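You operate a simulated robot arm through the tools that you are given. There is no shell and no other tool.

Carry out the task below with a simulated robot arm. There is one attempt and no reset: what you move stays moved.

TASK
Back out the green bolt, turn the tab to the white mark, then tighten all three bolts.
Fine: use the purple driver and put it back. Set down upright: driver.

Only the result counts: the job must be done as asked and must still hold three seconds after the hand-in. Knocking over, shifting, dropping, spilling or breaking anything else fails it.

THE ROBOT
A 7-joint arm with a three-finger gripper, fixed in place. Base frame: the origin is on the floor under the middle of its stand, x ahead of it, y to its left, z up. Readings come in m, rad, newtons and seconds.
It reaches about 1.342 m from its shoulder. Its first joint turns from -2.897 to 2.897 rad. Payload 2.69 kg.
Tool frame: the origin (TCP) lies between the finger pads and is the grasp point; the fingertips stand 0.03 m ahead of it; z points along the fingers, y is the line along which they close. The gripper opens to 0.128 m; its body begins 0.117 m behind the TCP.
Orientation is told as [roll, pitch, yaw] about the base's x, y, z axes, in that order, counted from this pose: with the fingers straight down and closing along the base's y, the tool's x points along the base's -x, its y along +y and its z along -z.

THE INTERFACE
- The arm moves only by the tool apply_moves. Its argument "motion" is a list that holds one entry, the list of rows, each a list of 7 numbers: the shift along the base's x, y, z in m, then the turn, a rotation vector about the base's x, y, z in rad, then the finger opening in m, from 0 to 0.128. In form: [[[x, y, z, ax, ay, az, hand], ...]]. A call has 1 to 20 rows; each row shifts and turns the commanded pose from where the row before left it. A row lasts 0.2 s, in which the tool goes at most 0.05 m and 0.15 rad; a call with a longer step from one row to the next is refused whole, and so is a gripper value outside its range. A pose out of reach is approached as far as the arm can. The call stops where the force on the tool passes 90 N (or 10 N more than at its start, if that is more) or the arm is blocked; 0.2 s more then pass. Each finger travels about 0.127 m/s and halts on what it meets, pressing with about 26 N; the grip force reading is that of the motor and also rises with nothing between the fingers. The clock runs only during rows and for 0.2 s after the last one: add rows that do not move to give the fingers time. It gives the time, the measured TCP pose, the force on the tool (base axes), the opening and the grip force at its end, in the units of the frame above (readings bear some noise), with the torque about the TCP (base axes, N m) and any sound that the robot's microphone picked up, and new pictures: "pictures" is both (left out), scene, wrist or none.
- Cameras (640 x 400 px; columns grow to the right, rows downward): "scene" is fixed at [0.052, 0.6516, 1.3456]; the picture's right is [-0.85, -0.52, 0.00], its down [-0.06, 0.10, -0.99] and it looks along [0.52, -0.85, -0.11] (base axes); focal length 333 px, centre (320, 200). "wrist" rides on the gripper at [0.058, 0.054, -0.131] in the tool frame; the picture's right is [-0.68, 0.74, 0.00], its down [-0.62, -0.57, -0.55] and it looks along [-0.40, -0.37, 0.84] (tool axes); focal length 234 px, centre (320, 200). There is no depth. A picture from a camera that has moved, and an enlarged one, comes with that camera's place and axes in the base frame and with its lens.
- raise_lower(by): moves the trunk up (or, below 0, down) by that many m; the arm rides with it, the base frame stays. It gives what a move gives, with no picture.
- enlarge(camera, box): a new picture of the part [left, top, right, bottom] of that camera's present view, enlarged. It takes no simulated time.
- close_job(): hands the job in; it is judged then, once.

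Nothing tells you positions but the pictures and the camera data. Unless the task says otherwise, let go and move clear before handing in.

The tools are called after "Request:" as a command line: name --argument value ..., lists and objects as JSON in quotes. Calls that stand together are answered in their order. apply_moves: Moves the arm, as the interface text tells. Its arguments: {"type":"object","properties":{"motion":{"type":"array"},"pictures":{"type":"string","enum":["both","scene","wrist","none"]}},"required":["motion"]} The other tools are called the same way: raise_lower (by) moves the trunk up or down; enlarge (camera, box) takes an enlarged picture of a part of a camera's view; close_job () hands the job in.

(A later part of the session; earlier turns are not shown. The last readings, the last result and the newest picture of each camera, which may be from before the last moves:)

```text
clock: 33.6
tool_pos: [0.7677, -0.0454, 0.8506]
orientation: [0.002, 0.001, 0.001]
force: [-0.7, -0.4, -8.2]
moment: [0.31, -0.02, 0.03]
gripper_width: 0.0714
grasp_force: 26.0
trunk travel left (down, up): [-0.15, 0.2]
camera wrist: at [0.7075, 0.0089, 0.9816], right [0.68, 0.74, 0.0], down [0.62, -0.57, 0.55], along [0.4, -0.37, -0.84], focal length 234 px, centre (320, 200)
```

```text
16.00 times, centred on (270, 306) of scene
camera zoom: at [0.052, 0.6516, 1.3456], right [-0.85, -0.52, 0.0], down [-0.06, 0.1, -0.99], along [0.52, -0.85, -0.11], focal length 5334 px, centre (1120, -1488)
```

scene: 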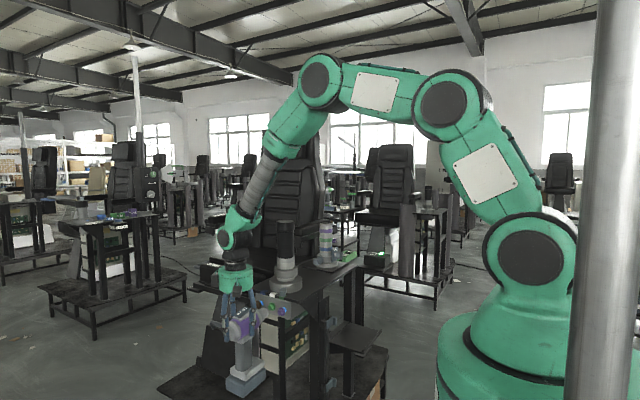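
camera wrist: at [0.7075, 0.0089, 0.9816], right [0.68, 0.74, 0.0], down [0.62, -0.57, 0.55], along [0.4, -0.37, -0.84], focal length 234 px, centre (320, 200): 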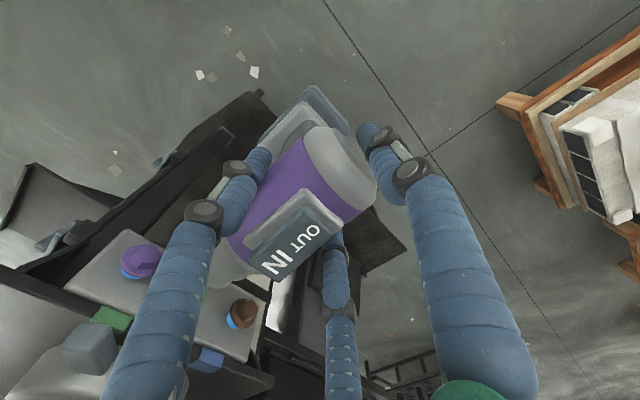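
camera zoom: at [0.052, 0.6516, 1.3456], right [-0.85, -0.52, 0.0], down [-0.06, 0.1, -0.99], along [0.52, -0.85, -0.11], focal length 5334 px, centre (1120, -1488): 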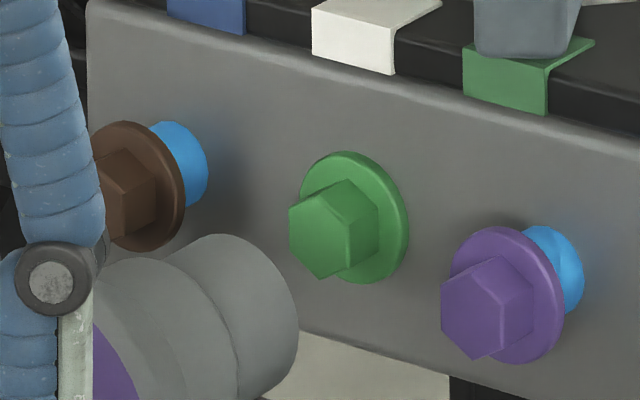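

Request:
enlarge --camera "scene" --box '[218, 292, 278, 346]'

Request:
enlarge --camera "scene" --box '[215, 280, 285, 400]'

```text
7.41 times, centred on (248, 319) of scene
camera zoom: at [0.052, 0.6516, 1.3456], right [-0.85, -0.52, 0.0], down [-0.06, 0.1, -0.99], along [0.52, -0.85, -0.11], focal length 2470 px, centre (853, -682)
```

zoom: 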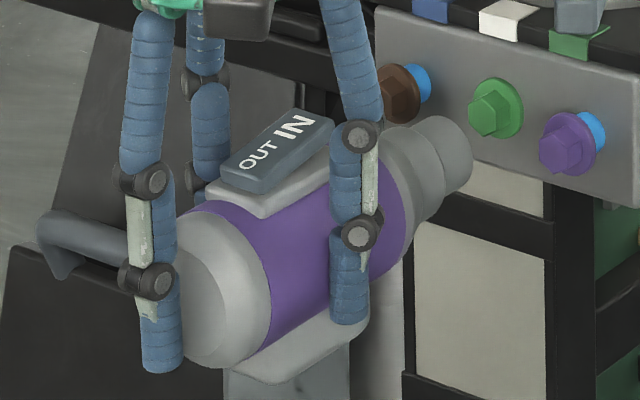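

```text
3.33 times, centred on (250, 340) of scene
camera zoom: at [0.052, 0.6516, 1.3456], right [-0.85, -0.52, 0.0], down [-0.06, 0.1, -0.99], along [0.52, -0.85, -0.11], focal length 1111 px, centre (553, -267)
```

zoom: 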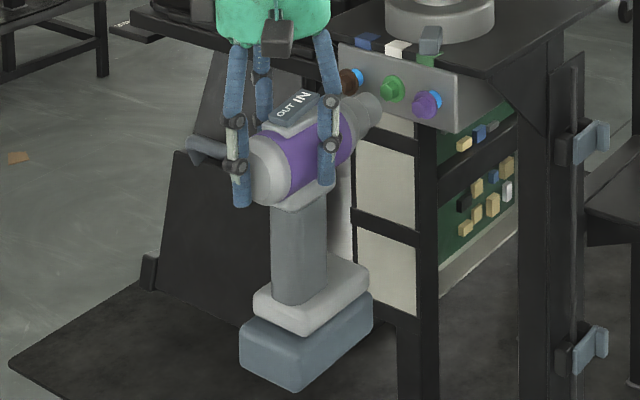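

The nose is well aligned in x but sits about 5 mm low compared with the green bolt. I'll raise it 5.5 mm and move closer, then re-check.

Request:
apply_moves --motion '[[[0, 0, 0.0055, 0, 0, 0, 0.03], [0, -0.01, 0, 0, 0, 0, 0.03], [0, -0.008, 0, 0, 0, 0, 0.03], [0, 0, 0, 0, 0, 0, 0.03]]]' --pictures "wrist"

Request:
enlarge --camera "scene" --box '[255, 293, 285, 318]'

Request:
enlarge --camera "wrist" --box '[170, 240, 270, 340]'

```text
clock: 34.6
tool_pos: [0.7672, -0.0645, 0.8551]
orientation: [0.001, 0.001, 0.0]
force: [0.3, -0.1, -9.5]
moment: [0.3, -0.02, 0.0]
gripper_width: 0.0714
grasp_force: 25.9
trunk travel left (down, up): [-0.15, 0.2]
camera wrist: at [0.708, -0.01, 0.9859], right [0.68, 0.74, 0.0], down [0.62, -0.57, 0.55], along [0.4, -0.37, -0.84], focal length 234 px, centre (320, 200)
```

wrist: 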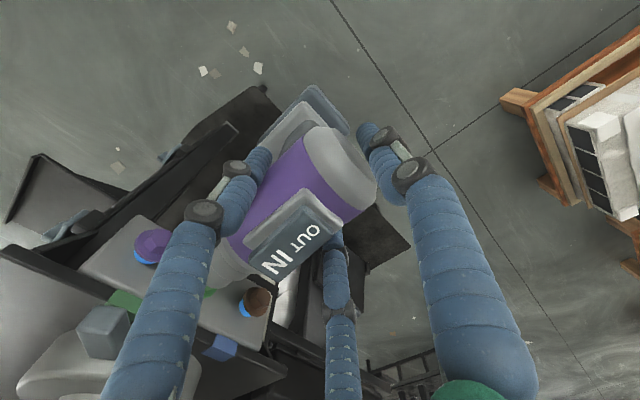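

```text
16.00 times, centred on (270, 306) of scene
camera zoom: at [0.052, 0.6516, 1.3456], right [-0.85, -0.52, 0.0], down [-0.06, 0.1, -0.99], along [0.52, -0.85, -0.11], focal length 5334 px, centre (1120, -1488)
```

zoom: 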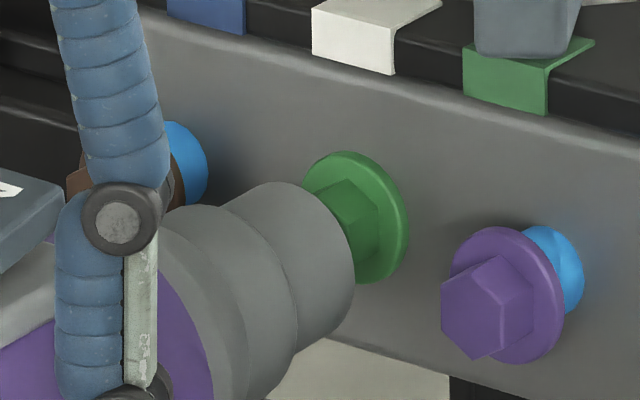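

```text
4.00 times, centred on (220, 290) of wrist
camera zoom: at [0.708, -0.01, 0.9859], right [0.68, 0.74, 0.0], down [0.62, -0.57, 0.55], along [0.4, -0.37, -0.84], focal length 937 px, centre (720, -160)
```

zoom: 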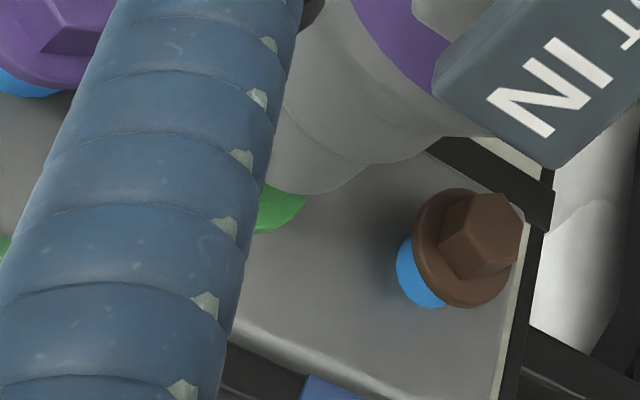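

The alignment now looks good in both cameras (within about 1 mm). I'll advance slowly onto the green bolt head.

Request:
apply_moves --motion '[[[0, -0.005, 0.001, 0, 0, 0, 0.03], [0, -0.004, 0, 0, 0, 0, 0.03], [0, -0.003, 0, 0, 0, 0, 0.03]]]' --pictures "none"

Request:
enlarge --camera "scene" --box '[255, 293, 285, 318]'

```text
clock: 35.4
tool_pos: [0.7678, -0.0749, 0.856]
orientation: [0.001, 0.0, 0.0]
force: [-0.3, 0.8, -8.6]
moment: [0.27, -0.01, -0.02]
gripper_width: 0.0713
grasp_force: 25.8
trunk travel left (down, up): [-0.15, 0.2]
```

```text
16.00 times, centred on (270, 306) of scene
camera zoom: at [0.052, 0.6516, 1.3456], right [-0.85, -0.52, 0.0], down [-0.06, 0.1, -0.99], along [0.52, -0.85, -0.11], focal length 5334 px, centre (1120, -1488)
```

zoom: 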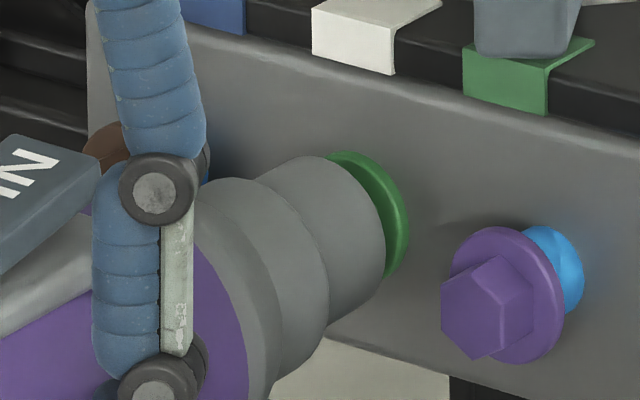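

The socket is sliding over the hex head with no contact force yet. I'll keep advancing in small steps and listen for sounds.

Request:
apply_moves --motion '[[[0, -0.003, 0, 0, 0, 0, 0.03], [0, -0.003, 0, 0, 0, 0, 0.03]]]' --pictures "none"

Request:
enlarge --camera "scene" --box '[255, 293, 285, 318]'

```text
clock: 36.0
tool_pos: [0.7675, -0.0807, 0.855]
orientation: [-0.002, -0.001, -0.001]
force: [0.0, 0.5, -9.1]
moment: [0.31, 0.0, 0.01]
gripper_width: 0.0715
grasp_force: 26.1
trunk travel left (down, up): [-0.15, 0.2]
```

```text
16.00 times, centred on (270, 306) of scene
camera zoom: at [0.052, 0.6516, 1.3456], right [-0.85, -0.52, 0.0], down [-0.06, 0.1, -0.99], along [0.52, -0.85, -0.11], focal length 5334 px, centre (1120, -1488)
```

zoom: 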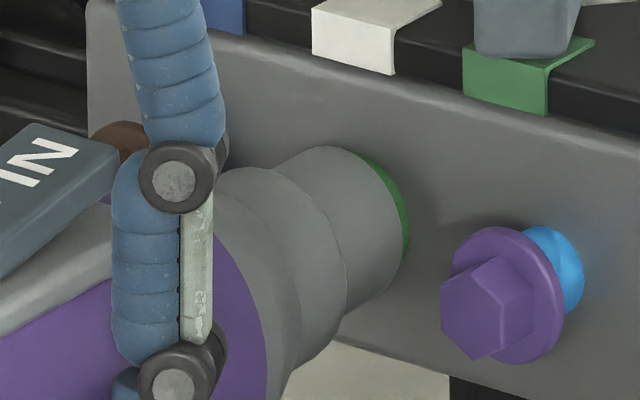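

Request:
apply_moves --motion '[[[0, -0.002, 0, 0, 0, 0, 0.03], [0, -0.002, 0, 0, 0, 0, 0.03]]]' --pictures "none"

Request:
enlarge --camera "scene" --box '[255, 293, 285, 318]'

```text
clock: 36.6
tool_pos: [0.7678, -0.0839, 0.8569]
orientation: [-0.001, 0.002, -0.002]
force: [1.9, 34.9, -8.9]
moment: [0.53, 0.01, 0.13]
gripper_width: 0.072
grasp_force: 25.7
trunk travel left (down, up): [-0.15, 0.2]
```

```text
16.00 times, centred on (270, 306) of scene
camera zoom: at [0.052, 0.6516, 1.3456], right [-0.85, -0.52, 0.0], down [-0.06, 0.1, -0.99], along [0.52, -0.85, -0.11], focal length 5334 px, centre (1120, -1488)
```

zoom: 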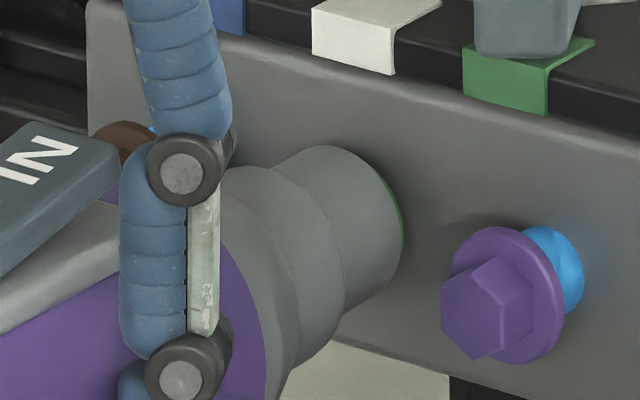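

Contact is made at about 35 N axial force. I'll hold here for a second to see whether the driver runs.

Request:
apply_moves --motion '[[[0, 0, 0, 0, 0, 0, 0.03], [0, 0, 0, 0, 0, 0, 0.03], [0, 0, 0, 0, 0, 0, 0.03], [0, 0, 0, 0, 0, 0, 0.03]]]' --pictures "none"

Request:
enlarge --camera "scene" --box '[255, 293, 285, 318]'

```text
clock: 37.6
tool_pos: [0.7671, -0.0831, 0.8554]
orientation: [-0.001, 0.002, 0.001]
force: [2.3, 55.1, -11.1]
moment: [1.12, -0.07, -0.08]
gripper_width: 0.0762
grasp_force: 26.5
trunk travel left (down, up): [-0.15, 0.2]
```

```text
16.00 times, centred on (270, 306) of scene
camera zoom: at [0.052, 0.6516, 1.3456], right [-0.85, -0.52, 0.0], down [-0.06, 0.1, -0.99], along [0.52, -0.85, -0.11], focal length 5334 px, centre (1120, -1488)
```

zoom: 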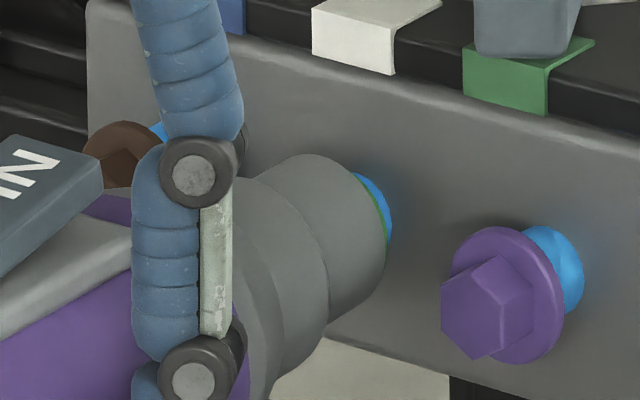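

It works: the green bolt is backing out and pushing the driver back. I'll retreat along with it to keep the force moderate.

Request:
apply_moves --motion '[[[0, 0.003, 0, 0, 0, 0, 0.03], [0, 0.002, 0, 0, 0, 0, 0.03]]]' --pictures "none"

Request:
enlarge --camera "scene" --box '[255, 293, 285, 318]'

```text
clock: 38.2
tool_pos: [0.7673, -0.078, 0.8567]
orientation: [-0.001, 0.001, 0.001]
force: [2.0, 53.4, -10.0]
moment: [1.01, -0.12, 0.01]
gripper_width: 0.0733
grasp_force: 25.8
trunk travel left (down, up): [-0.15, 0.2]
```

```text
16.00 times, centred on (270, 306) of scene
camera zoom: at [0.052, 0.6516, 1.3456], right [-0.85, -0.52, 0.0], down [-0.06, 0.1, -0.99], along [0.52, -0.85, -0.11], focal length 5334 px, centre (1120, -1488)
```

zoom: 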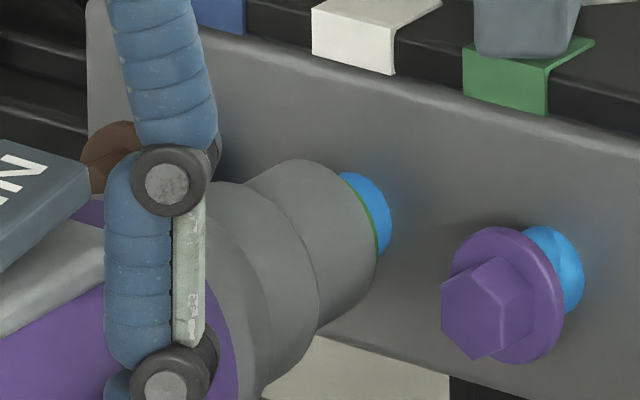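

Request:
apply_moves --motion '[[[0, 0.002, 0, 0, 0, 0, 0.03], [0, 0.0015, 0, 0, 0, 0, 0.03], [0, 0.0015, 0, 0, 0, 0, 0.03]]]' --pictures "none"

Request:
enlarge --camera "scene" --box '[255, 293, 285, 318]'

```text
clock: 39.0
tool_pos: [0.7682, -0.0752, 0.8559]
orientation: [-0.003, -0.001, 0.001]
force: [2.3, 27.8, -7.7]
moment: [0.6, -0.06, 0.09]
gripper_width: 0.0726
grasp_force: 26.1
trunk travel left (down, up): [-0.15, 0.2]
```

```text
16.00 times, centred on (270, 306) of scene
camera zoom: at [0.052, 0.6516, 1.3456], right [-0.85, -0.52, 0.0], down [-0.06, 0.1, -0.99], along [0.52, -0.85, -0.11], focal length 5334 px, centre (1120, -1488)
```

zoom: 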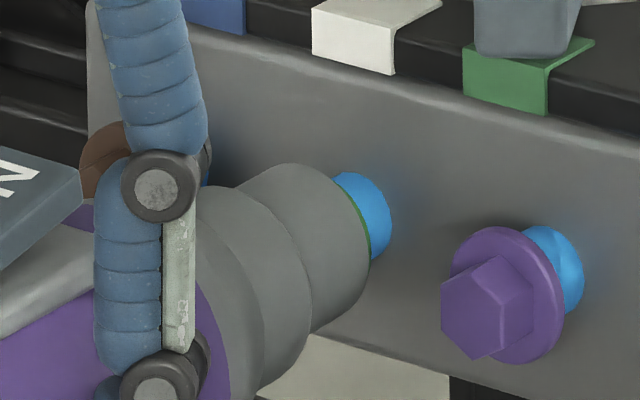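

Request:
apply_moves --motion '[[[0, 0, 0, 0, 0, 0, 0.03], [0, 0, 0, 0, 0, 0, 0.03], [0, 0, 0, 0, 0, 0, 0.03]]]' --pictures "none"

Request:
enlarge --camera "scene" --box '[255, 293, 285, 318]'

```text
clock: 39.8
tool_pos: [0.7666, -0.0748, 0.8571]
orientation: [-0.002, -0.002, 0.0]
force: [1.9, 15.6, -6.3]
moment: [0.22, -0.06, 0.2]
gripper_width: 0.0721
grasp_force: 26.0
trunk travel left (down, up): [-0.15, 0.2]
```

```text
16.00 times, centred on (270, 306) of scene
camera zoom: at [0.052, 0.6516, 1.3456], right [-0.85, -0.52, 0.0], down [-0.06, 0.1, -0.99], along [0.52, -0.85, -0.11], focal length 5334 px, centre (1120, -1488)
```

zoom: 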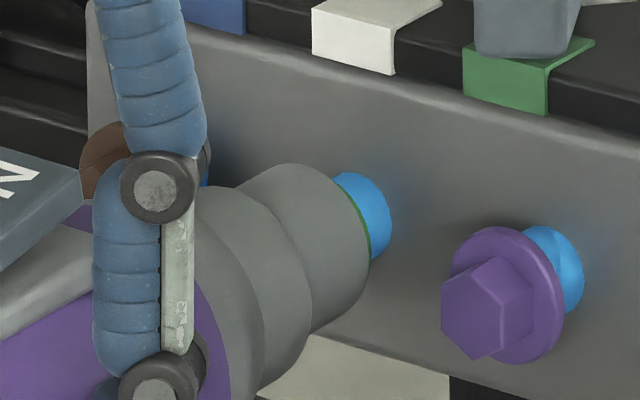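

The green bolt now shows the same length of thread as the purple one. I'll press briefly once more to confirm it has reached its stop.

Request:
apply_moves --motion '[[[0, -0.002, 0, 0, 0, 0, 0.03], [0, 0, 0, 0, 0, 0, 0.03], [0, 0, 0, 0, 0, 0, 0.03], [0, 0, 0, 0, 0, 0, 0.03]]]' --pictures "none"

Request:
enlarge --camera "scene" --box '[255, 293, 285, 318]'

```text
clock: 40.8
tool_pos: [0.7667, -0.0749, 0.8565]
orientation: [-0.003, 0.0, -0.001]
force: [5.7, 41.5, -4.5]
moment: [0.35, -0.07, 0.34]
gripper_width: 0.0722
grasp_force: 25.7
trunk travel left (down, up): [-0.15, 0.2]
```

```text
16.00 times, centred on (270, 306) of scene
camera zoom: at [0.052, 0.6516, 1.3456], right [-0.85, -0.52, 0.0], down [-0.06, 0.1, -0.99], along [0.52, -0.85, -0.11], focal length 5334 px, centre (1120, -1488)
```

zoom: 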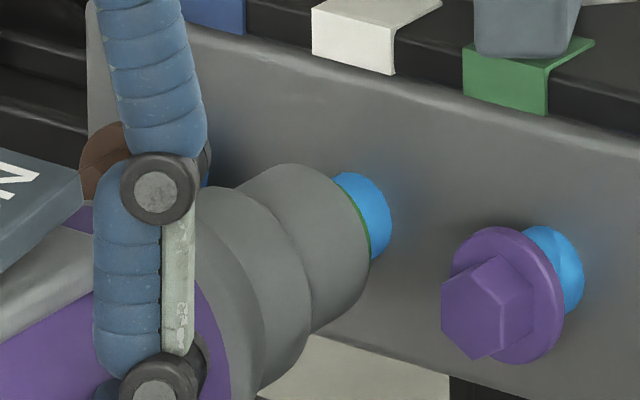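

The bolt doesn't move under 41 N, so it is fully backed out. I'll withdraw and carry the driver back to its shelf. There I'll flip the rocker to IN and free the hand to turn the tab.

Request:
apply_moves --motion '[[[0, 0.01, 0, 0, 0, 0, 0.03], [0, 0.02, 0, 0, 0, 0, 0.03], [0, 0.032, 0, 0, 0, 0, 0.03], [0, 0, 0.03, 0, 0, 0, 0.03], [0, 0, 0.04, 0, 0, 0, 0.03], [0, 0, 0.04, 0, 0, 0, 0.03], [0, 0, 0.0435, 0, 0, 0, 0.03], [-0.028, 0, 0, 0, 0, 0, 0.03], [-0.04, 0, 0, 0, 0, 0, 0.03], [-0.04, 0, 0, 0, 0, 0, 0.03], [-0.04, 0, 0, 0, 0, 0, 0.03], [-0.04, 0, 0, 0, 0, 0, 0.03], [-0.04, 0, 0, 0, 0, 0, 0.03], [-0.04, -0.01, 0, 0, 0, 0, 0.03], [0, 0, 0, 0, 0, 0, 0.03]]]'

Request:
enlarge --camera "scene" --box '[250, 280, 300, 320]'

```text
clock: 44.0
tool_pos: [0.4994, -0.0243, 1.0098]
orientation: [-0.002, 0.0, 0.0]
force: [-0.5, 0.1, -8.4]
moment: [0.24, -0.01, 0.0]
gripper_width: 0.0718
grasp_force: 26.3
trunk travel left (down, up): [-0.15, 0.2]
camera wrist: at [0.4395, 0.0296, 1.14], right [0.68, 0.74, 0.0], down [0.62, -0.57, 0.55], along [0.4, -0.37, -0.84], focal length 234 px, centre (320, 200)
```

scene: 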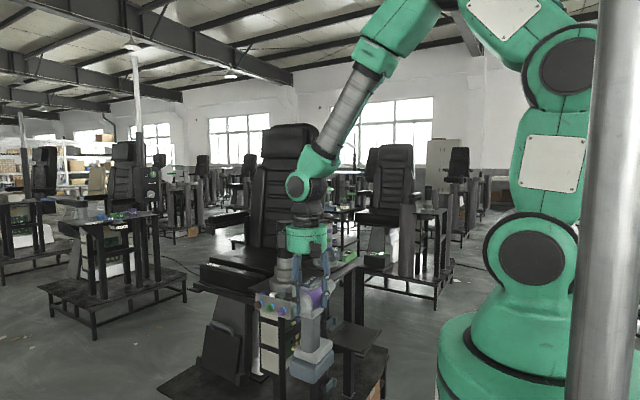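
wrist: 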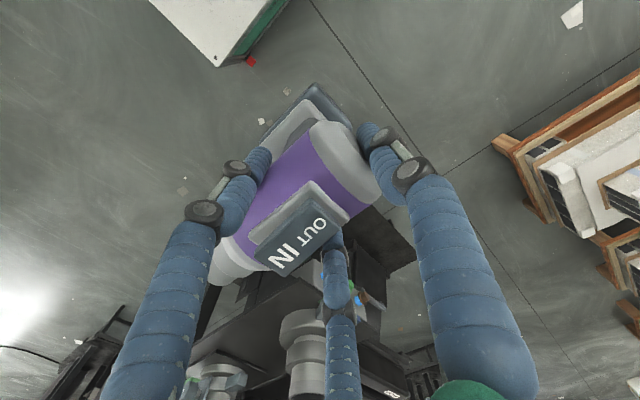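

```text
10.00 times, centred on (275, 300) of scene
camera zoom: at [0.052, 0.6516, 1.3456], right [-0.85, -0.52, 0.0], down [-0.06, 0.1, -0.99], along [0.52, -0.85, -0.11], focal length 3334 px, centre (770, -800)
```

zoom: 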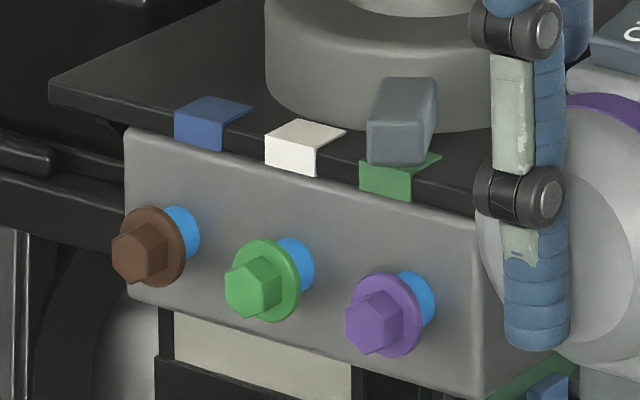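

The green bolt now sticks out like the others. In the wrist view the driver seems to have slid a few millimetres back in the hand, so I'll measure that before setting it down.

Request:
enlarge --camera "wrist" --box '[200, 80, 420, 280]'

Request:
enlarge --camera "scene" --box '[275, 250, 345, 400]'

```text
2.00 times, centred on (310, 180) of wrist
camera zoom: at [0.4395, 0.0296, 1.14], right [0.68, 0.74, 0.0], down [0.62, -0.57, 0.55], along [0.4, -0.37, -0.84], focal length 468 px, centre (340, 240)
```

zoom: 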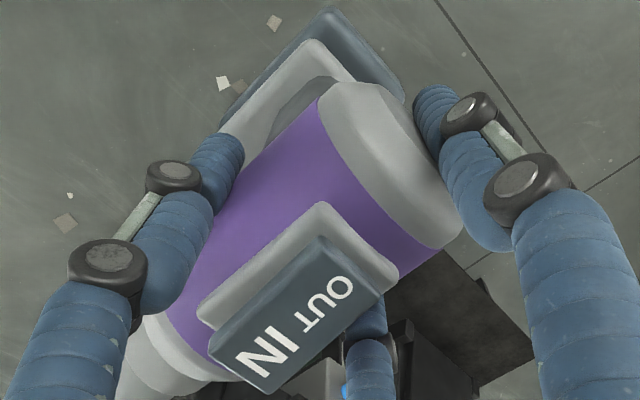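

```text
2.67 times, centred on (310, 325) of scene
camera zoom: at [0.052, 0.6516, 1.3456], right [-0.85, -0.52, 0.0], down [-0.06, 0.1, -0.99], along [0.52, -0.85, -0.11], focal length 889 px, centre (347, -133)
```

zoom: 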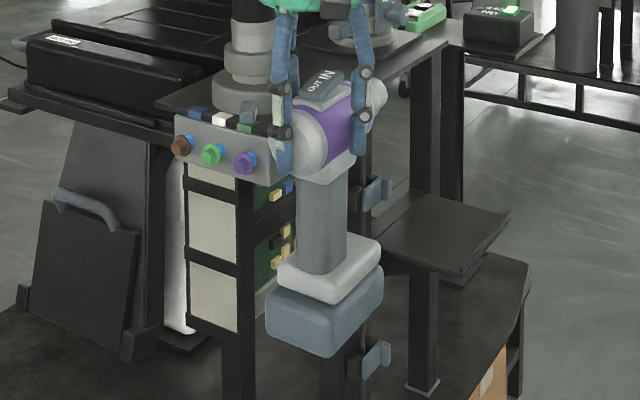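

The driver has slid about 4 mm back and 2 mm down in the hand, so I'll compensate when placing it. Returning to the shelf by the same route.

Request:
apply_moves --motion '[[[0, -0.03, 0, 0, 0, 0, 0.03], [0, -0.04, 0, 0, 0, 0, 0.03], [0, -0.04, 0, 0, 0, 0, 0.03], [0, -0.04, 0, 0, 0, 0, 0.03], [0, -0.04, 0, 0, 0, 0, 0.03], [0, -0.04, 0, 0, 0, 0, 0.03], [0, -0.04, 0, 0, 0, 0, 0.03], [0, -0.04, 0, 0, 0, 0, 0.03], [0, -0.04, 0, 0, 0, 0, 0.03], [0, -0.03, 0, 0, 0, 0.01, 0.03], [0, -0.02, 0, 0, 0, 0.013, 0.03], [0.03, -0.02, 0, 0, 0, 0.013, 0.03], [0.03, -0.02, 0, 0, 0, 0.013, 0.03], [0.02, -0.0242, 0, 0, 0, 0, 0.03], [0, 0, -0.03, 0, 0, 0, 0.03], [0, 0, -0.03, 0, 0, 0, 0.03], [0, 0, -0.03, 0, 0, 0, 0.03], [0, 0, 0, 0, 0, 0, 0.03]]]'

Request:
enlarge --camera "scene" --box '[335, 295, 385, 345]'

```text
clock: 47.8
tool_pos: [0.5791, -0.489, 0.9219]
orientation: [0.001, -0.001, 0.05]
force: [0.7, -0.3, -9.6]
moment: [0.27, 0.04, -0.01]
gripper_width: 0.0715
grasp_force: 25.7
trunk travel left (down, up): [-0.15, 0.2]
camera wrist: at [0.5182, -0.4382, 1.053], right [0.64, 0.77, 0.0], down [0.64, -0.54, 0.55], along [0.42, -0.35, -0.84], focal length 234 px, centre (320, 200)
```

scene: 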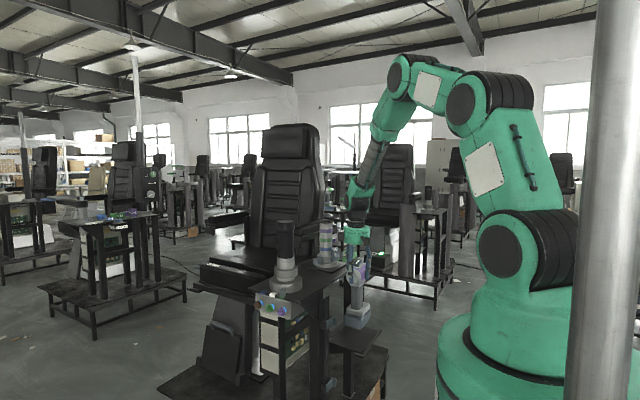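
wrist: 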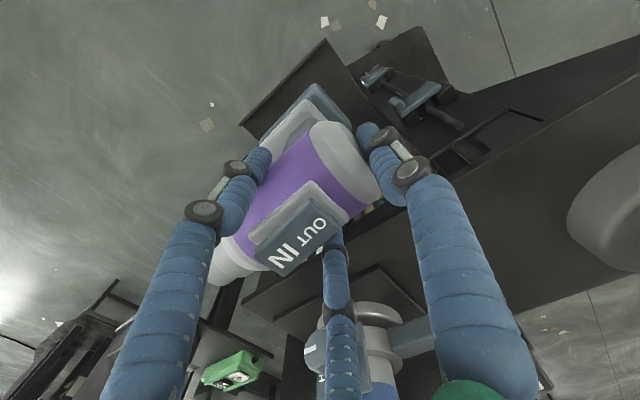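

```text
8.00 times, centred on (360, 320) of scene
camera zoom: at [0.052, 0.6516, 1.3456], right [-0.85, -0.52, 0.0], down [-0.06, 0.1, -0.99], along [0.52, -0.85, -0.11], focal length 2667 px, centre (0, -760)
```

zoom: 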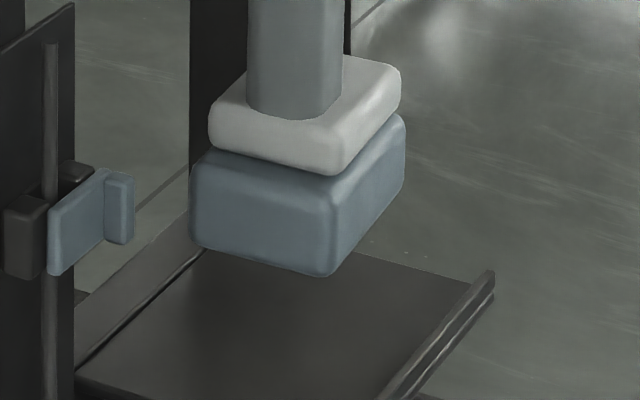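

The base is lined up with its original spot. Lowering gently now.

Request:
apply_moves --motion '[[[0, 0, -0.02, 0, 0, 0, 0.03], [0, 0, -0.02, 0, 0, 0, 0.03], [0, 0, -0.01, 0, 0, 0, 0.03], [0, 0, -0.004, 0, 0, 0, 0.03], [0, 0, 0, 0, 0, 0, 0.03]]]' --pictures "none"

Request:
enlarge --camera "scene" --box '[335, 295, 385, 345]'

```text
clock: 49.0
tool_pos: [0.5787, -0.4882, 0.8665]
orientation: [0.002, -0.001, 0.048]
force: [0.2, -0.3, -8.6]
moment: [0.22, 0.05, 0.0]
gripper_width: 0.0718
grasp_force: 25.6
trunk travel left (down, up): [-0.15, 0.2]
```

```text
8.00 times, centred on (360, 320) of scene
camera zoom: at [0.052, 0.6516, 1.3456], right [-0.85, -0.52, 0.0], down [-0.06, 0.1, -0.99], along [0.52, -0.85, -0.11], focal length 2667 px, centre (0, -760)
```

zoom: 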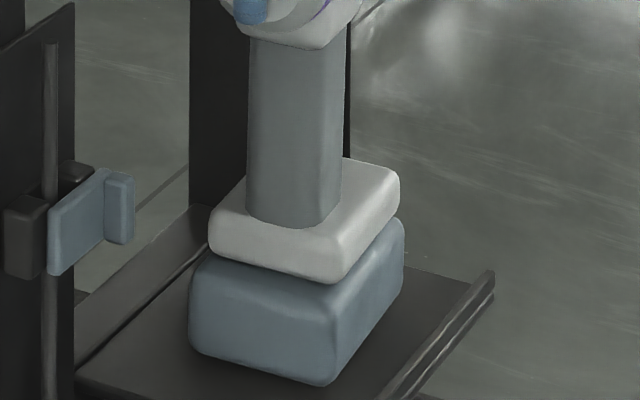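

Request:
apply_moves --motion '[[[0, 0, -0.002, 0, 0, 0, 0.03], [0, 0, -0.001, 0, 0, 0, 0.03], [0, 0, -0.001, 0, 0, 0, 0.03]]]' --pictures "none"

Request:
enlarge --camera "scene" --box '[335, 295, 385, 345]'

```text
clock: 49.8
tool_pos: [0.5801, -0.489, 0.8628]
orientation: [0.0, 0.0, 0.048]
force: [0.3, -0.9, -8.2]
moment: [0.22, 0.03, 0.02]
gripper_width: 0.0719
grasp_force: 26.4
trunk travel left (down, up): [-0.15, 0.2]
```

```text
8.00 times, centred on (360, 320) of scene
camera zoom: at [0.052, 0.6516, 1.3456], right [-0.85, -0.52, 0.0], down [-0.06, 0.1, -0.99], along [0.52, -0.85, -0.11], focal length 2667 px, centre (0, -760)
```

zoom: 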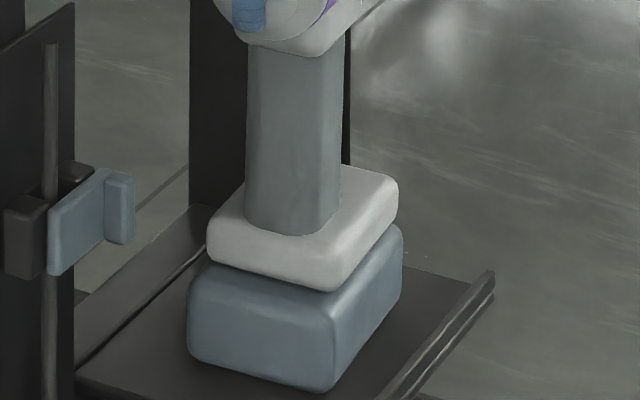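

Request:
apply_moves --motion '[[[0, 0, -0.001, 0, 0, 0, 0.03], [0, 0, -0.001, 0, 0, 0, 0.03]]]' --pictures "none"

```text
clock: 50.4
tool_pos: [0.5811, -0.4886, 0.8621]
orientation: [-0.002, -0.002, 0.048]
force: [0.0, 0.0, 6.3]
moment: [0.3, 0.44, 0.0]
gripper_width: 0.0718
grasp_force: 25.6
trunk travel left (down, up): [-0.15, 0.2]
```

The base is on the shelf. I'll open the fingers slowly.

Request:
apply_moves --motion '[[[0, 0, 0, 0, 0, 0, 0.074], [0, 0, 0, 0, 0, 0, 0.08], [0, 0, 0, 0, 0, 0, 0.088], [0, 0, 0, 0, 0, 0, 0.092]]]' --pictures "wrist"

Request:
enlarge --camera "scene" --box '[335, 265, 385, 345]'

Request:
enlarge --camera "wrist" --box '[200, 80, 420, 280]'

```text
clock: 51.4
tool_pos: [0.5792, -0.4877, 0.8603]
orientation: [-0.001, -0.001, 0.049]
force: [1.1, 0.0, -0.2]
moment: [0.0, -0.03, 0.0]
gripper_width: 0.0921
grasp_force: 0.1
trunk travel left (down, up): [-0.15, 0.2]
camera wrist: at [0.5177, -0.4376, 0.9917], right [0.64, 0.77, 0.0], down [0.64, -0.54, 0.55], along [0.42, -0.35, -0.84], focal length 234 px, centre (320, 200)
```

wrist: 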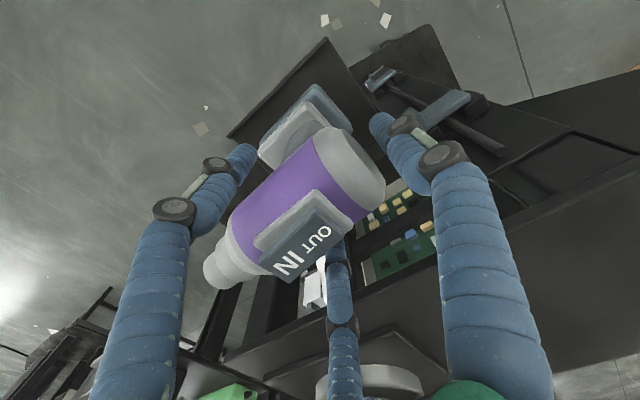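

```text
5.00 times, centred on (360, 305) of scene
camera zoom: at [0.052, 0.6516, 1.3456], right [-0.85, -0.52, 0.0], down [-0.06, 0.1, -0.99], along [0.52, -0.85, -0.11], focal length 1667 px, centre (120, -325)
```

zoom: 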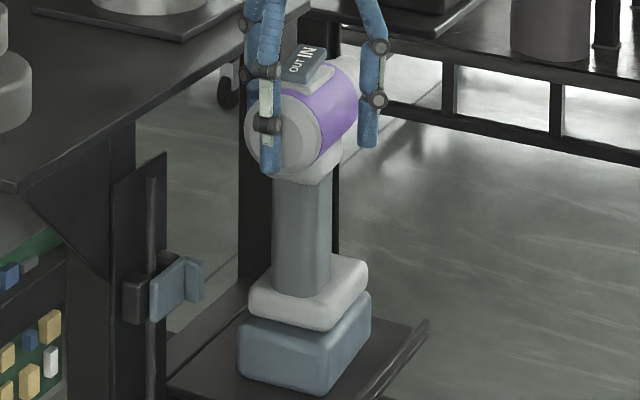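

```text
2.00 times, centred on (310, 180) of wrist
camera zoom: at [0.5177, -0.4376, 0.9917], right [0.64, 0.77, 0.0], down [0.64, -0.54, 0.55], along [0.42, -0.35, -0.84], focal length 468 px, centre (340, 240)
```

zoom: 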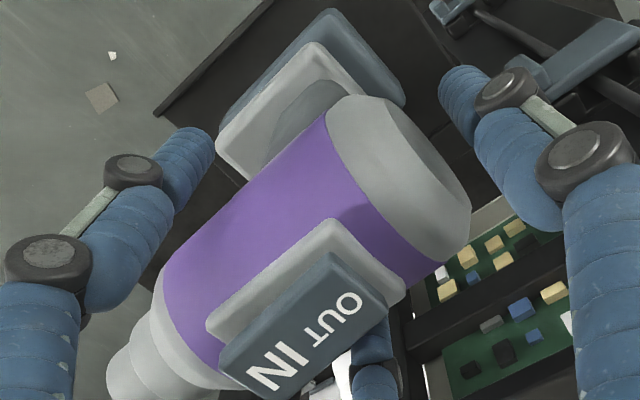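

The driver stands upright where it was. Next I'll rise clear, shift left, and press the IN end of the rocker with the near finger.

Request:
apply_moves --motion '[[[0, 0, 0.02, 0, 0, 0, 0.092], [0, 0, 0.03, 0, 0, 0, 0.092], [0, 0, 0.04, 0, 0, 0, 0.092], [0, 0, 0.04, 0, 0, -0.049, 0.1], [-0.03, 0, 0, 0, 0, 0, 0.128], [-0.028, -0.001, 0, 0, 0, 0, 0.128], [0, 0, 0, 0, 0, 0, 0.128]]]'

Request:
enlarge --camera "wrist" --box '[280, 130, 420, 270]'

Request:
enlarge --camera "scene" --box '[335, 225, 391, 305]'

```text
clock: 53.0
tool_pos: [0.5184, -0.4885, 0.9896]
orientation: [-0.001, 0.002, 0.001]
force: [-0.9, 0.8, 0.7]
moment: [-0.04, -0.06, 0.02]
gripper_width: 0.1281
grasp_force: 0.0
trunk travel left (down, up): [-0.15, 0.2]
camera wrist: at [0.4604, -0.4333, 1.1215], right [0.68, 0.74, 0.0], down [0.62, -0.57, 0.55], along [0.4, -0.37, -0.84], focal length 234 px, centre (320, 200)
```

scene: 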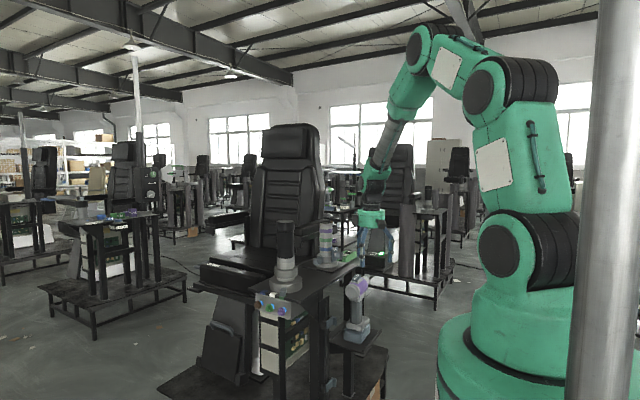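
wrist: 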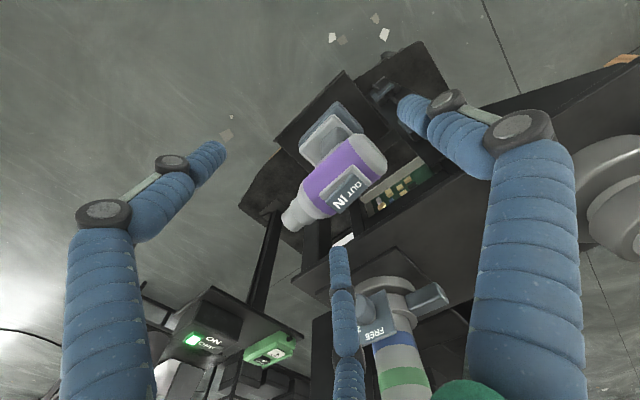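

```text
2.86 times, centred on (350, 200) of wrist
camera zoom: at [0.4604, -0.4333, 1.1215], right [0.68, 0.74, 0.0], down [0.62, -0.57, 0.55], along [0.4, -0.37, -0.84], focal length 669 px, centre (234, 200)
```

zoom: 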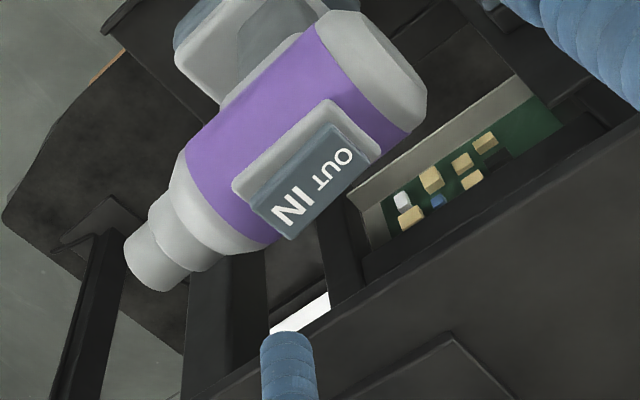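

```text
5.00 times, centred on (363, 265) of scene
camera zoom: at [0.052, 0.6516, 1.3456], right [-0.85, -0.52, 0.0], down [-0.06, 0.1, -0.99], along [0.52, -0.85, -0.11], focal length 1667 px, centre (105, -125)
```

zoom: 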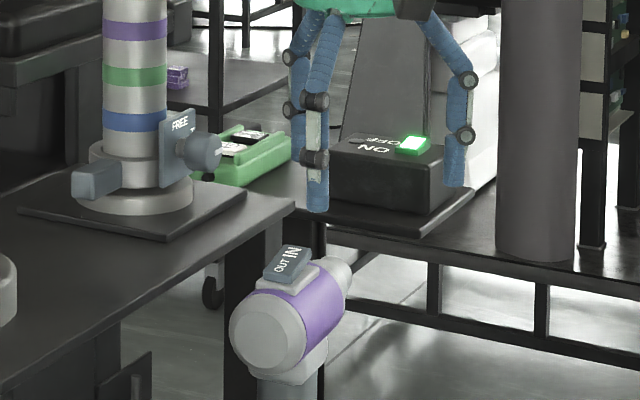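

I'll nudge 4 mm back along y so the fingertip lands on the IN end, then lower.

Request:
apply_moves --motion '[[[0.001, 0.004, 0, 0, 0, 0, 0.128], [0, 0, -0.025, 0, 0, 0, 0.128], [0, 0, -0.025, 0, 0, 0, 0.128], [0, 0, -0.012, 0, 0, 0, 0.128], [0, 0, -0.006, 0, 0, 0, 0.128], [0, 0, 0, 0, 0, 0, 0.128]]]' --pictures "none"

Request:
enlarge --camera "wrist" --box '[280, 150, 420, 290]'

Request:
enlarge --camera "scene" --box '[340, 255, 376, 300]'

```text
clock: 54.4
tool_pos: [0.5221, -0.4857, 0.9212]
orientation: [0.001, 0.0, 0.0]
force: [-0.1, 0.3, 0.8]
moment: [-0.04, -0.01, -0.02]
gripper_width: 0.1282
grasp_force: 0.1
trunk travel left (down, up): [-0.15, 0.2]
```

```text
2.86 times, centred on (350, 220) of wrist
camera zoom: at [0.4628, -0.4317, 1.0529], right [0.68, 0.74, 0.0], down [0.62, -0.57, 0.55], along [0.4, -0.37, -0.84], focal length 669 px, centre (234, 143)
```

zoom: 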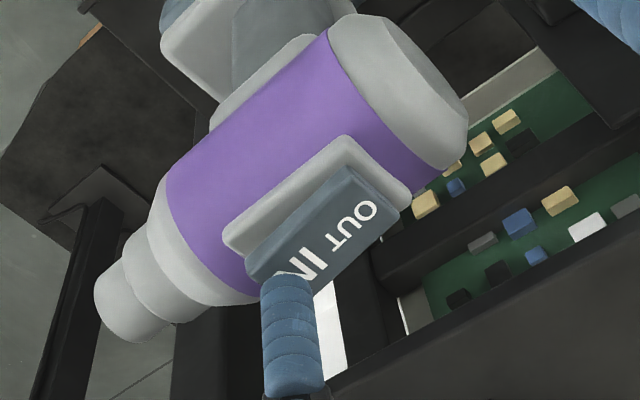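

```text
8.89 times, centred on (358, 278) of scene
camera zoom: at [0.052, 0.6516, 1.3456], right [-0.85, -0.52, 0.0], down [-0.06, 0.1, -0.99], along [0.52, -0.85, -0.11], focal length 2963 px, centre (-18, -489)
```

zoom: 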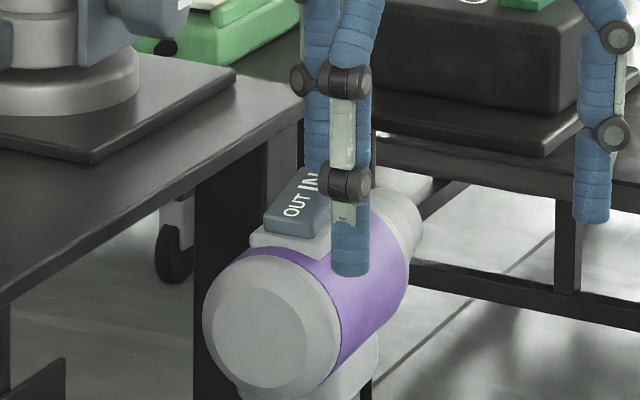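

The fingertip is over the IN end. Pressing in small steps.

Request:
apply_moves --motion '[[[0, 0.001, -0.003, 0, 0, 0, 0.128], [0, 0, -0.003, 0, 0, 0, 0.128], [0, 0, -0.002, 0, 0, 0, 0.128]]]' --pictures "none"

Request:
enlarge --camera "scene" --box '[340, 255, 376, 300]'

```text
clock: 55.2
tool_pos: [0.5224, -0.4856, 0.9147]
orientation: [0.001, 0.001, 0.001]
force: [-0.5, -0.3, 2.4]
moment: [-0.07, -0.12, -0.03]
gripper_width: 0.1281
grasp_force: 0.0
trunk travel left (down, up): [-0.15, 0.2]
```

```text
8.89 times, centred on (358, 278) of scene
camera zoom: at [0.052, 0.6516, 1.3456], right [-0.85, -0.52, 0.0], down [-0.06, 0.1, -0.99], along [0.52, -0.85, -0.11], focal length 2963 px, centre (-18, -489)
```

zoom: 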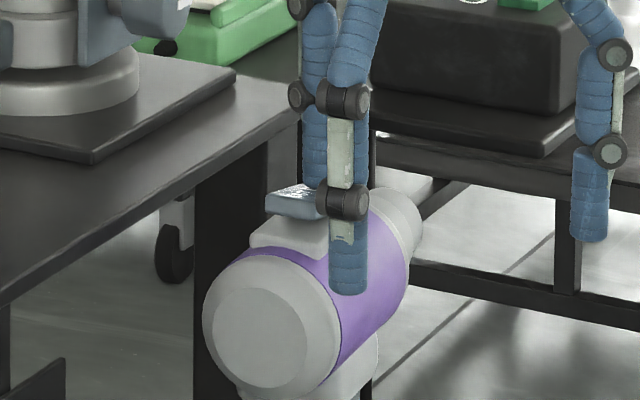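

The rocker has flipped to IN with very light force. I'll lift off, then move to the tab and use a single fingertip to push it from its left side, keeping the palm away from the column.

Request:
apply_moves --motion '[[[0, 0, 0.01, 0, 0, 0, 0.128], [0, 0, 0.035, 0, 0, 0, 0.128], [0, 0, 0.045, 0, 0, 0, 0.128], [0, 0.045, 0, 0, 0, 0, 0.128], [0, 0.045, 0, 0, 0, 0, 0.128], [0, 0.045, 0, 0, 0, 0, 0.128], [0, 0.045, 0, 0, 0, 0, 0.128], [0, 0.045, 0, 0, 0, 0, 0.128], [0, 0.045, 0, 0, 0, 0, 0.128], [0, 0.025, 0, 0, 0, 0, 0.128], [0.035, 0, -0.01, 0, 0, 0, 0.128], [0.04, 0, -0.015, 0, 0, 0, 0.128], [0.035, 0, -0.015, 0, 0, 0, 0.128], [0, 0, 0, 0, 0, 0, 0.128]]]'

Request:
enlarge --camera "wrist" --box '[260, 130, 420, 290]'

Request:
enlarge --camera "scene" --box '[250, 250, 320, 320]'

Request:
enlarge --camera "scene" --box '[335, 265, 385, 345]'

```text
clock: 58.2
tool_pos: [0.6337, -0.1917, 0.9657]
orientation: [0.0, 0.001, 0.0]
force: [-0.4, 0.4, -0.4]
moment: [0.02, 0.09, -0.01]
gripper_width: 0.128
grasp_force: 0.1
trunk travel left (down, up): [-0.15, 0.2]
camera wrist: at [0.5739, -0.1377, 1.0977], right [0.68, 0.74, 0.0], down [0.62, -0.57, 0.55], along [0.4, -0.37, -0.84], focal length 234 px, centre (320, 200)
```

scene: 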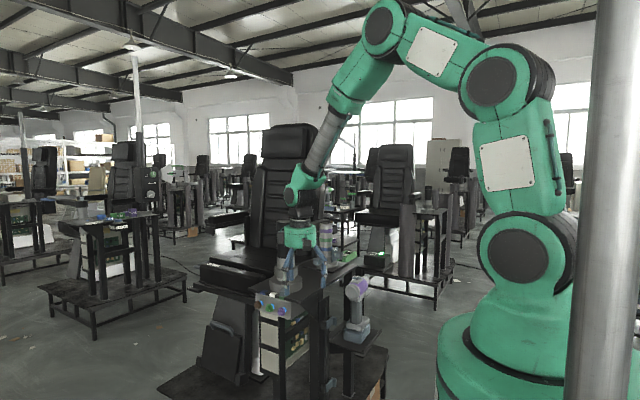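
wrist: 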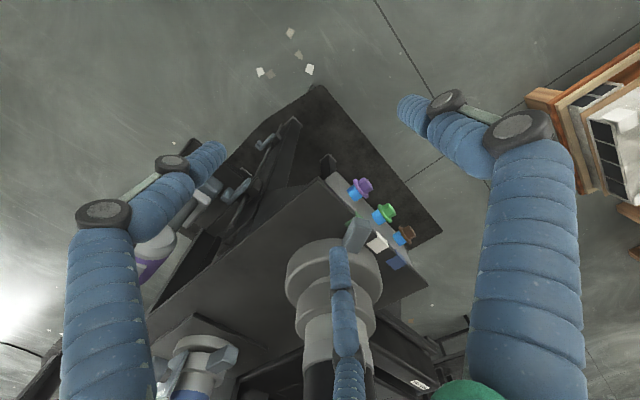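

```text
2.50 times, centred on (340, 210) of wrist
camera zoom: at [0.5739, -0.1377, 1.0977], right [0.68, 0.74, 0.0], down [0.62, -0.57, 0.55], along [0.4, -0.37, -0.84], focal length 585 px, centre (270, 175)
```

zoom: 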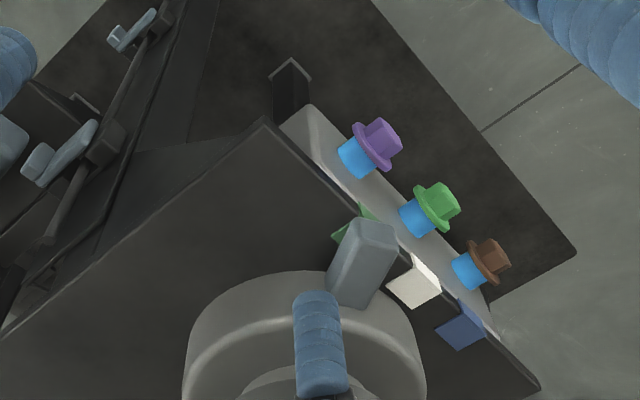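

```text
5.71 times, centred on (285, 285) of scene
camera zoom: at [0.052, 0.6516, 1.3456], right [-0.85, -0.52, 0.0], down [-0.06, 0.1, -0.99], along [0.52, -0.85, -0.11], focal length 1905 px, centre (520, -286)
```

zoom: 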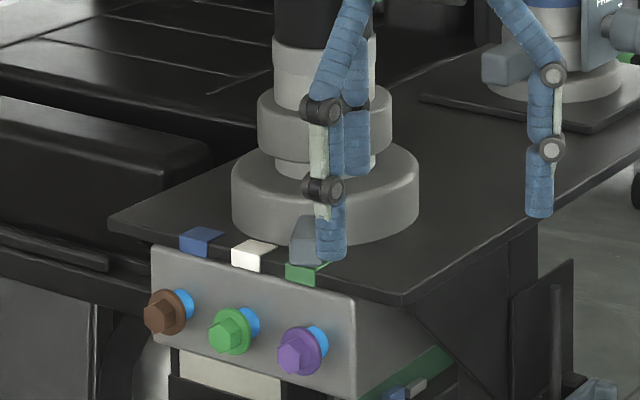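

```text
5.00 times, centred on (360, 305) of scene
camera zoom: at [0.052, 0.6516, 1.3456], right [-0.85, -0.52, 0.0], down [-0.06, 0.1, -0.99], along [0.52, -0.85, -0.11], focal length 1667 px, centre (120, -325)
```

zoom: 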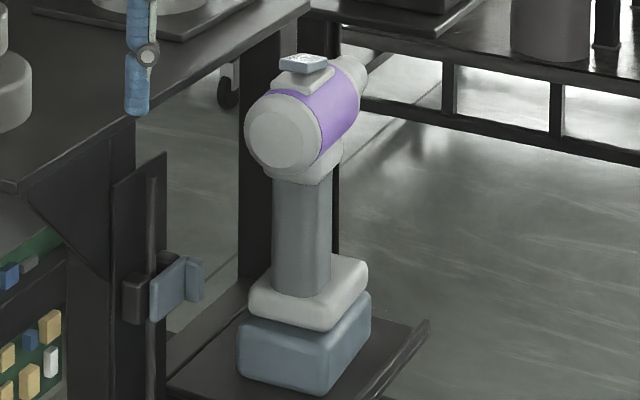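

The driver is standing and set to IN. Now I'll lower the fingertip to the left of the tab.

Request:
apply_moves --motion '[[[0.005, -0.006, -0.02, 0, 0, 0, 0.128], [0, 0, -0.02, 0, 0, 0, 0.128], [0, 0, -0.01, 0, 0, 0, 0.128], [0, 0, 0, 0, 0, 0, 0.128]]]' --pictures "none"

Request:
enlarge --camera "wrist" --box '[290, 190, 410, 310]'

Request:
enlarge --camera "scene" --box '[260, 265, 310, 305]'

```text
clock: 59.2
tool_pos: [0.6381, -0.1956, 0.9164]
orientation: [0.001, 0.002, 0.0]
force: [-0.2, 0.4, 0.0]
moment: [-0.03, -0.01, 0.02]
gripper_width: 0.1281
grasp_force: 0.0
trunk travel left (down, up): [-0.15, 0.2]
```

```text
3.33 times, centred on (350, 250) of wrist
camera zoom: at [0.5781, -0.1413, 1.0468], right [0.68, 0.74, 0.0], down [0.62, -0.57, 0.55], along [0.4, -0.37, -0.84], focal length 781 px, centre (220, 33)
```

zoom: 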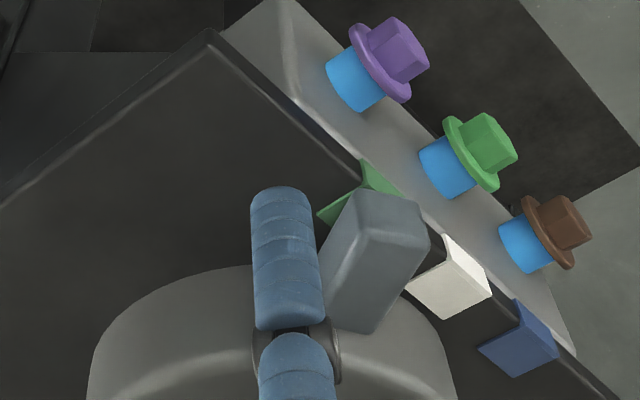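

```text
10.00 times, centred on (285, 285) of scene
camera zoom: at [0.052, 0.6516, 1.3456], right [-0.85, -0.52, 0.0], down [-0.06, 0.1, -0.99], along [0.52, -0.85, -0.11], focal length 3334 px, centre (670, -650)
```

zoom: 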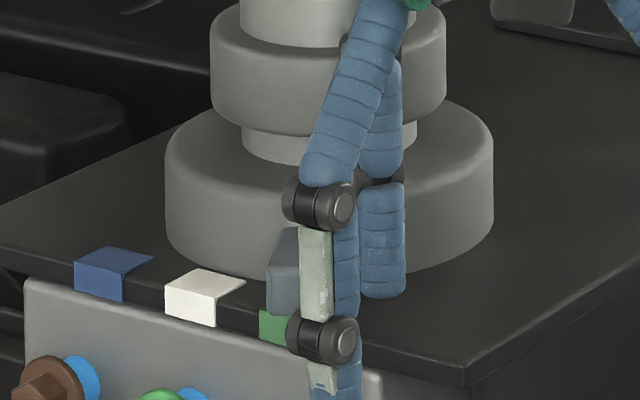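

The fingertip is just left of the tab, about 7 mm above the table. I'll lower it 3 mm and start pushing along the arc in small steps.

Request:
apply_moves --motion '[[[0, 0, -0.003, 0, 0, 0, 0.128], [0.005, 0, 0, 0, 0, 0, 0.128], [0.005, 0, 0, 0, 0, 0, 0.128], [0.004, 0.004, 0, 0, 0, 0, 0.128], [0.004, 0.004, 0, 0, 0, 0, 0.128]]]' --pictures "none"

Request:
enlarge --camera "wrist" --box '[290, 190, 410, 310]'

Request:
enlarge --camera "scene" --box '[260, 265, 310, 305]'

```text
clock: 60.4
tool_pos: [0.654, -0.1881, 0.9118]
orientation: [0.0, 0.0, 0.001]
force: [0.6, 1.0, 0.3]
moment: [0.02, 0.0, 0.03]
gripper_width: 0.128
grasp_force: 0.1
trunk travel left (down, up): [-0.15, 0.2]
```

```text
3.33 times, centred on (350, 250) of wrist
camera zoom: at [0.5955, -0.1337, 1.0424], right [0.68, 0.74, 0.0], down [0.62, -0.57, 0.55], along [0.4, -0.37, -0.84], focal length 781 px, centre (220, 33)
```

zoom: 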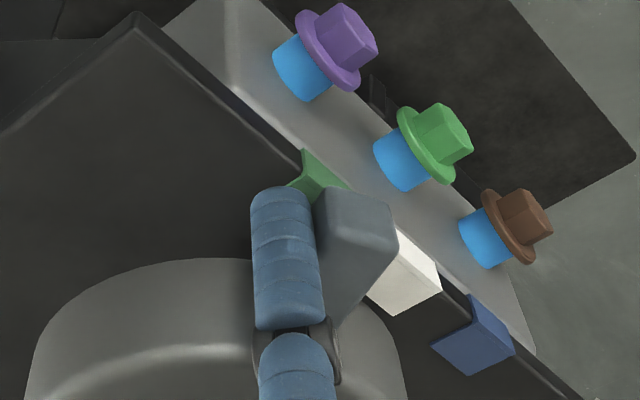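

```text
10.00 times, centred on (285, 285) of scene
camera zoom: at [0.052, 0.6516, 1.3456], right [-0.85, -0.52, 0.0], down [-0.06, 0.1, -0.99], along [0.52, -0.85, -0.11], focal length 3334 px, centre (670, -650)
```

zoom: 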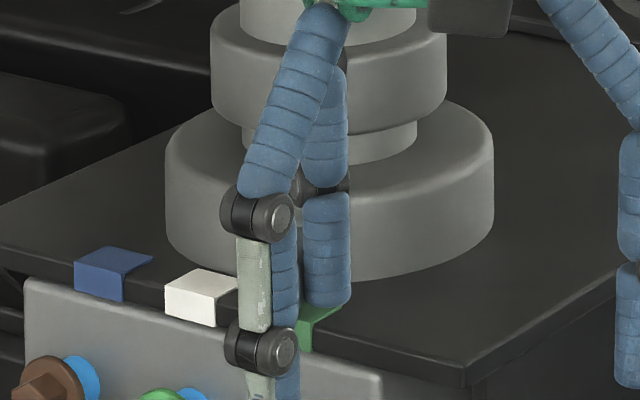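

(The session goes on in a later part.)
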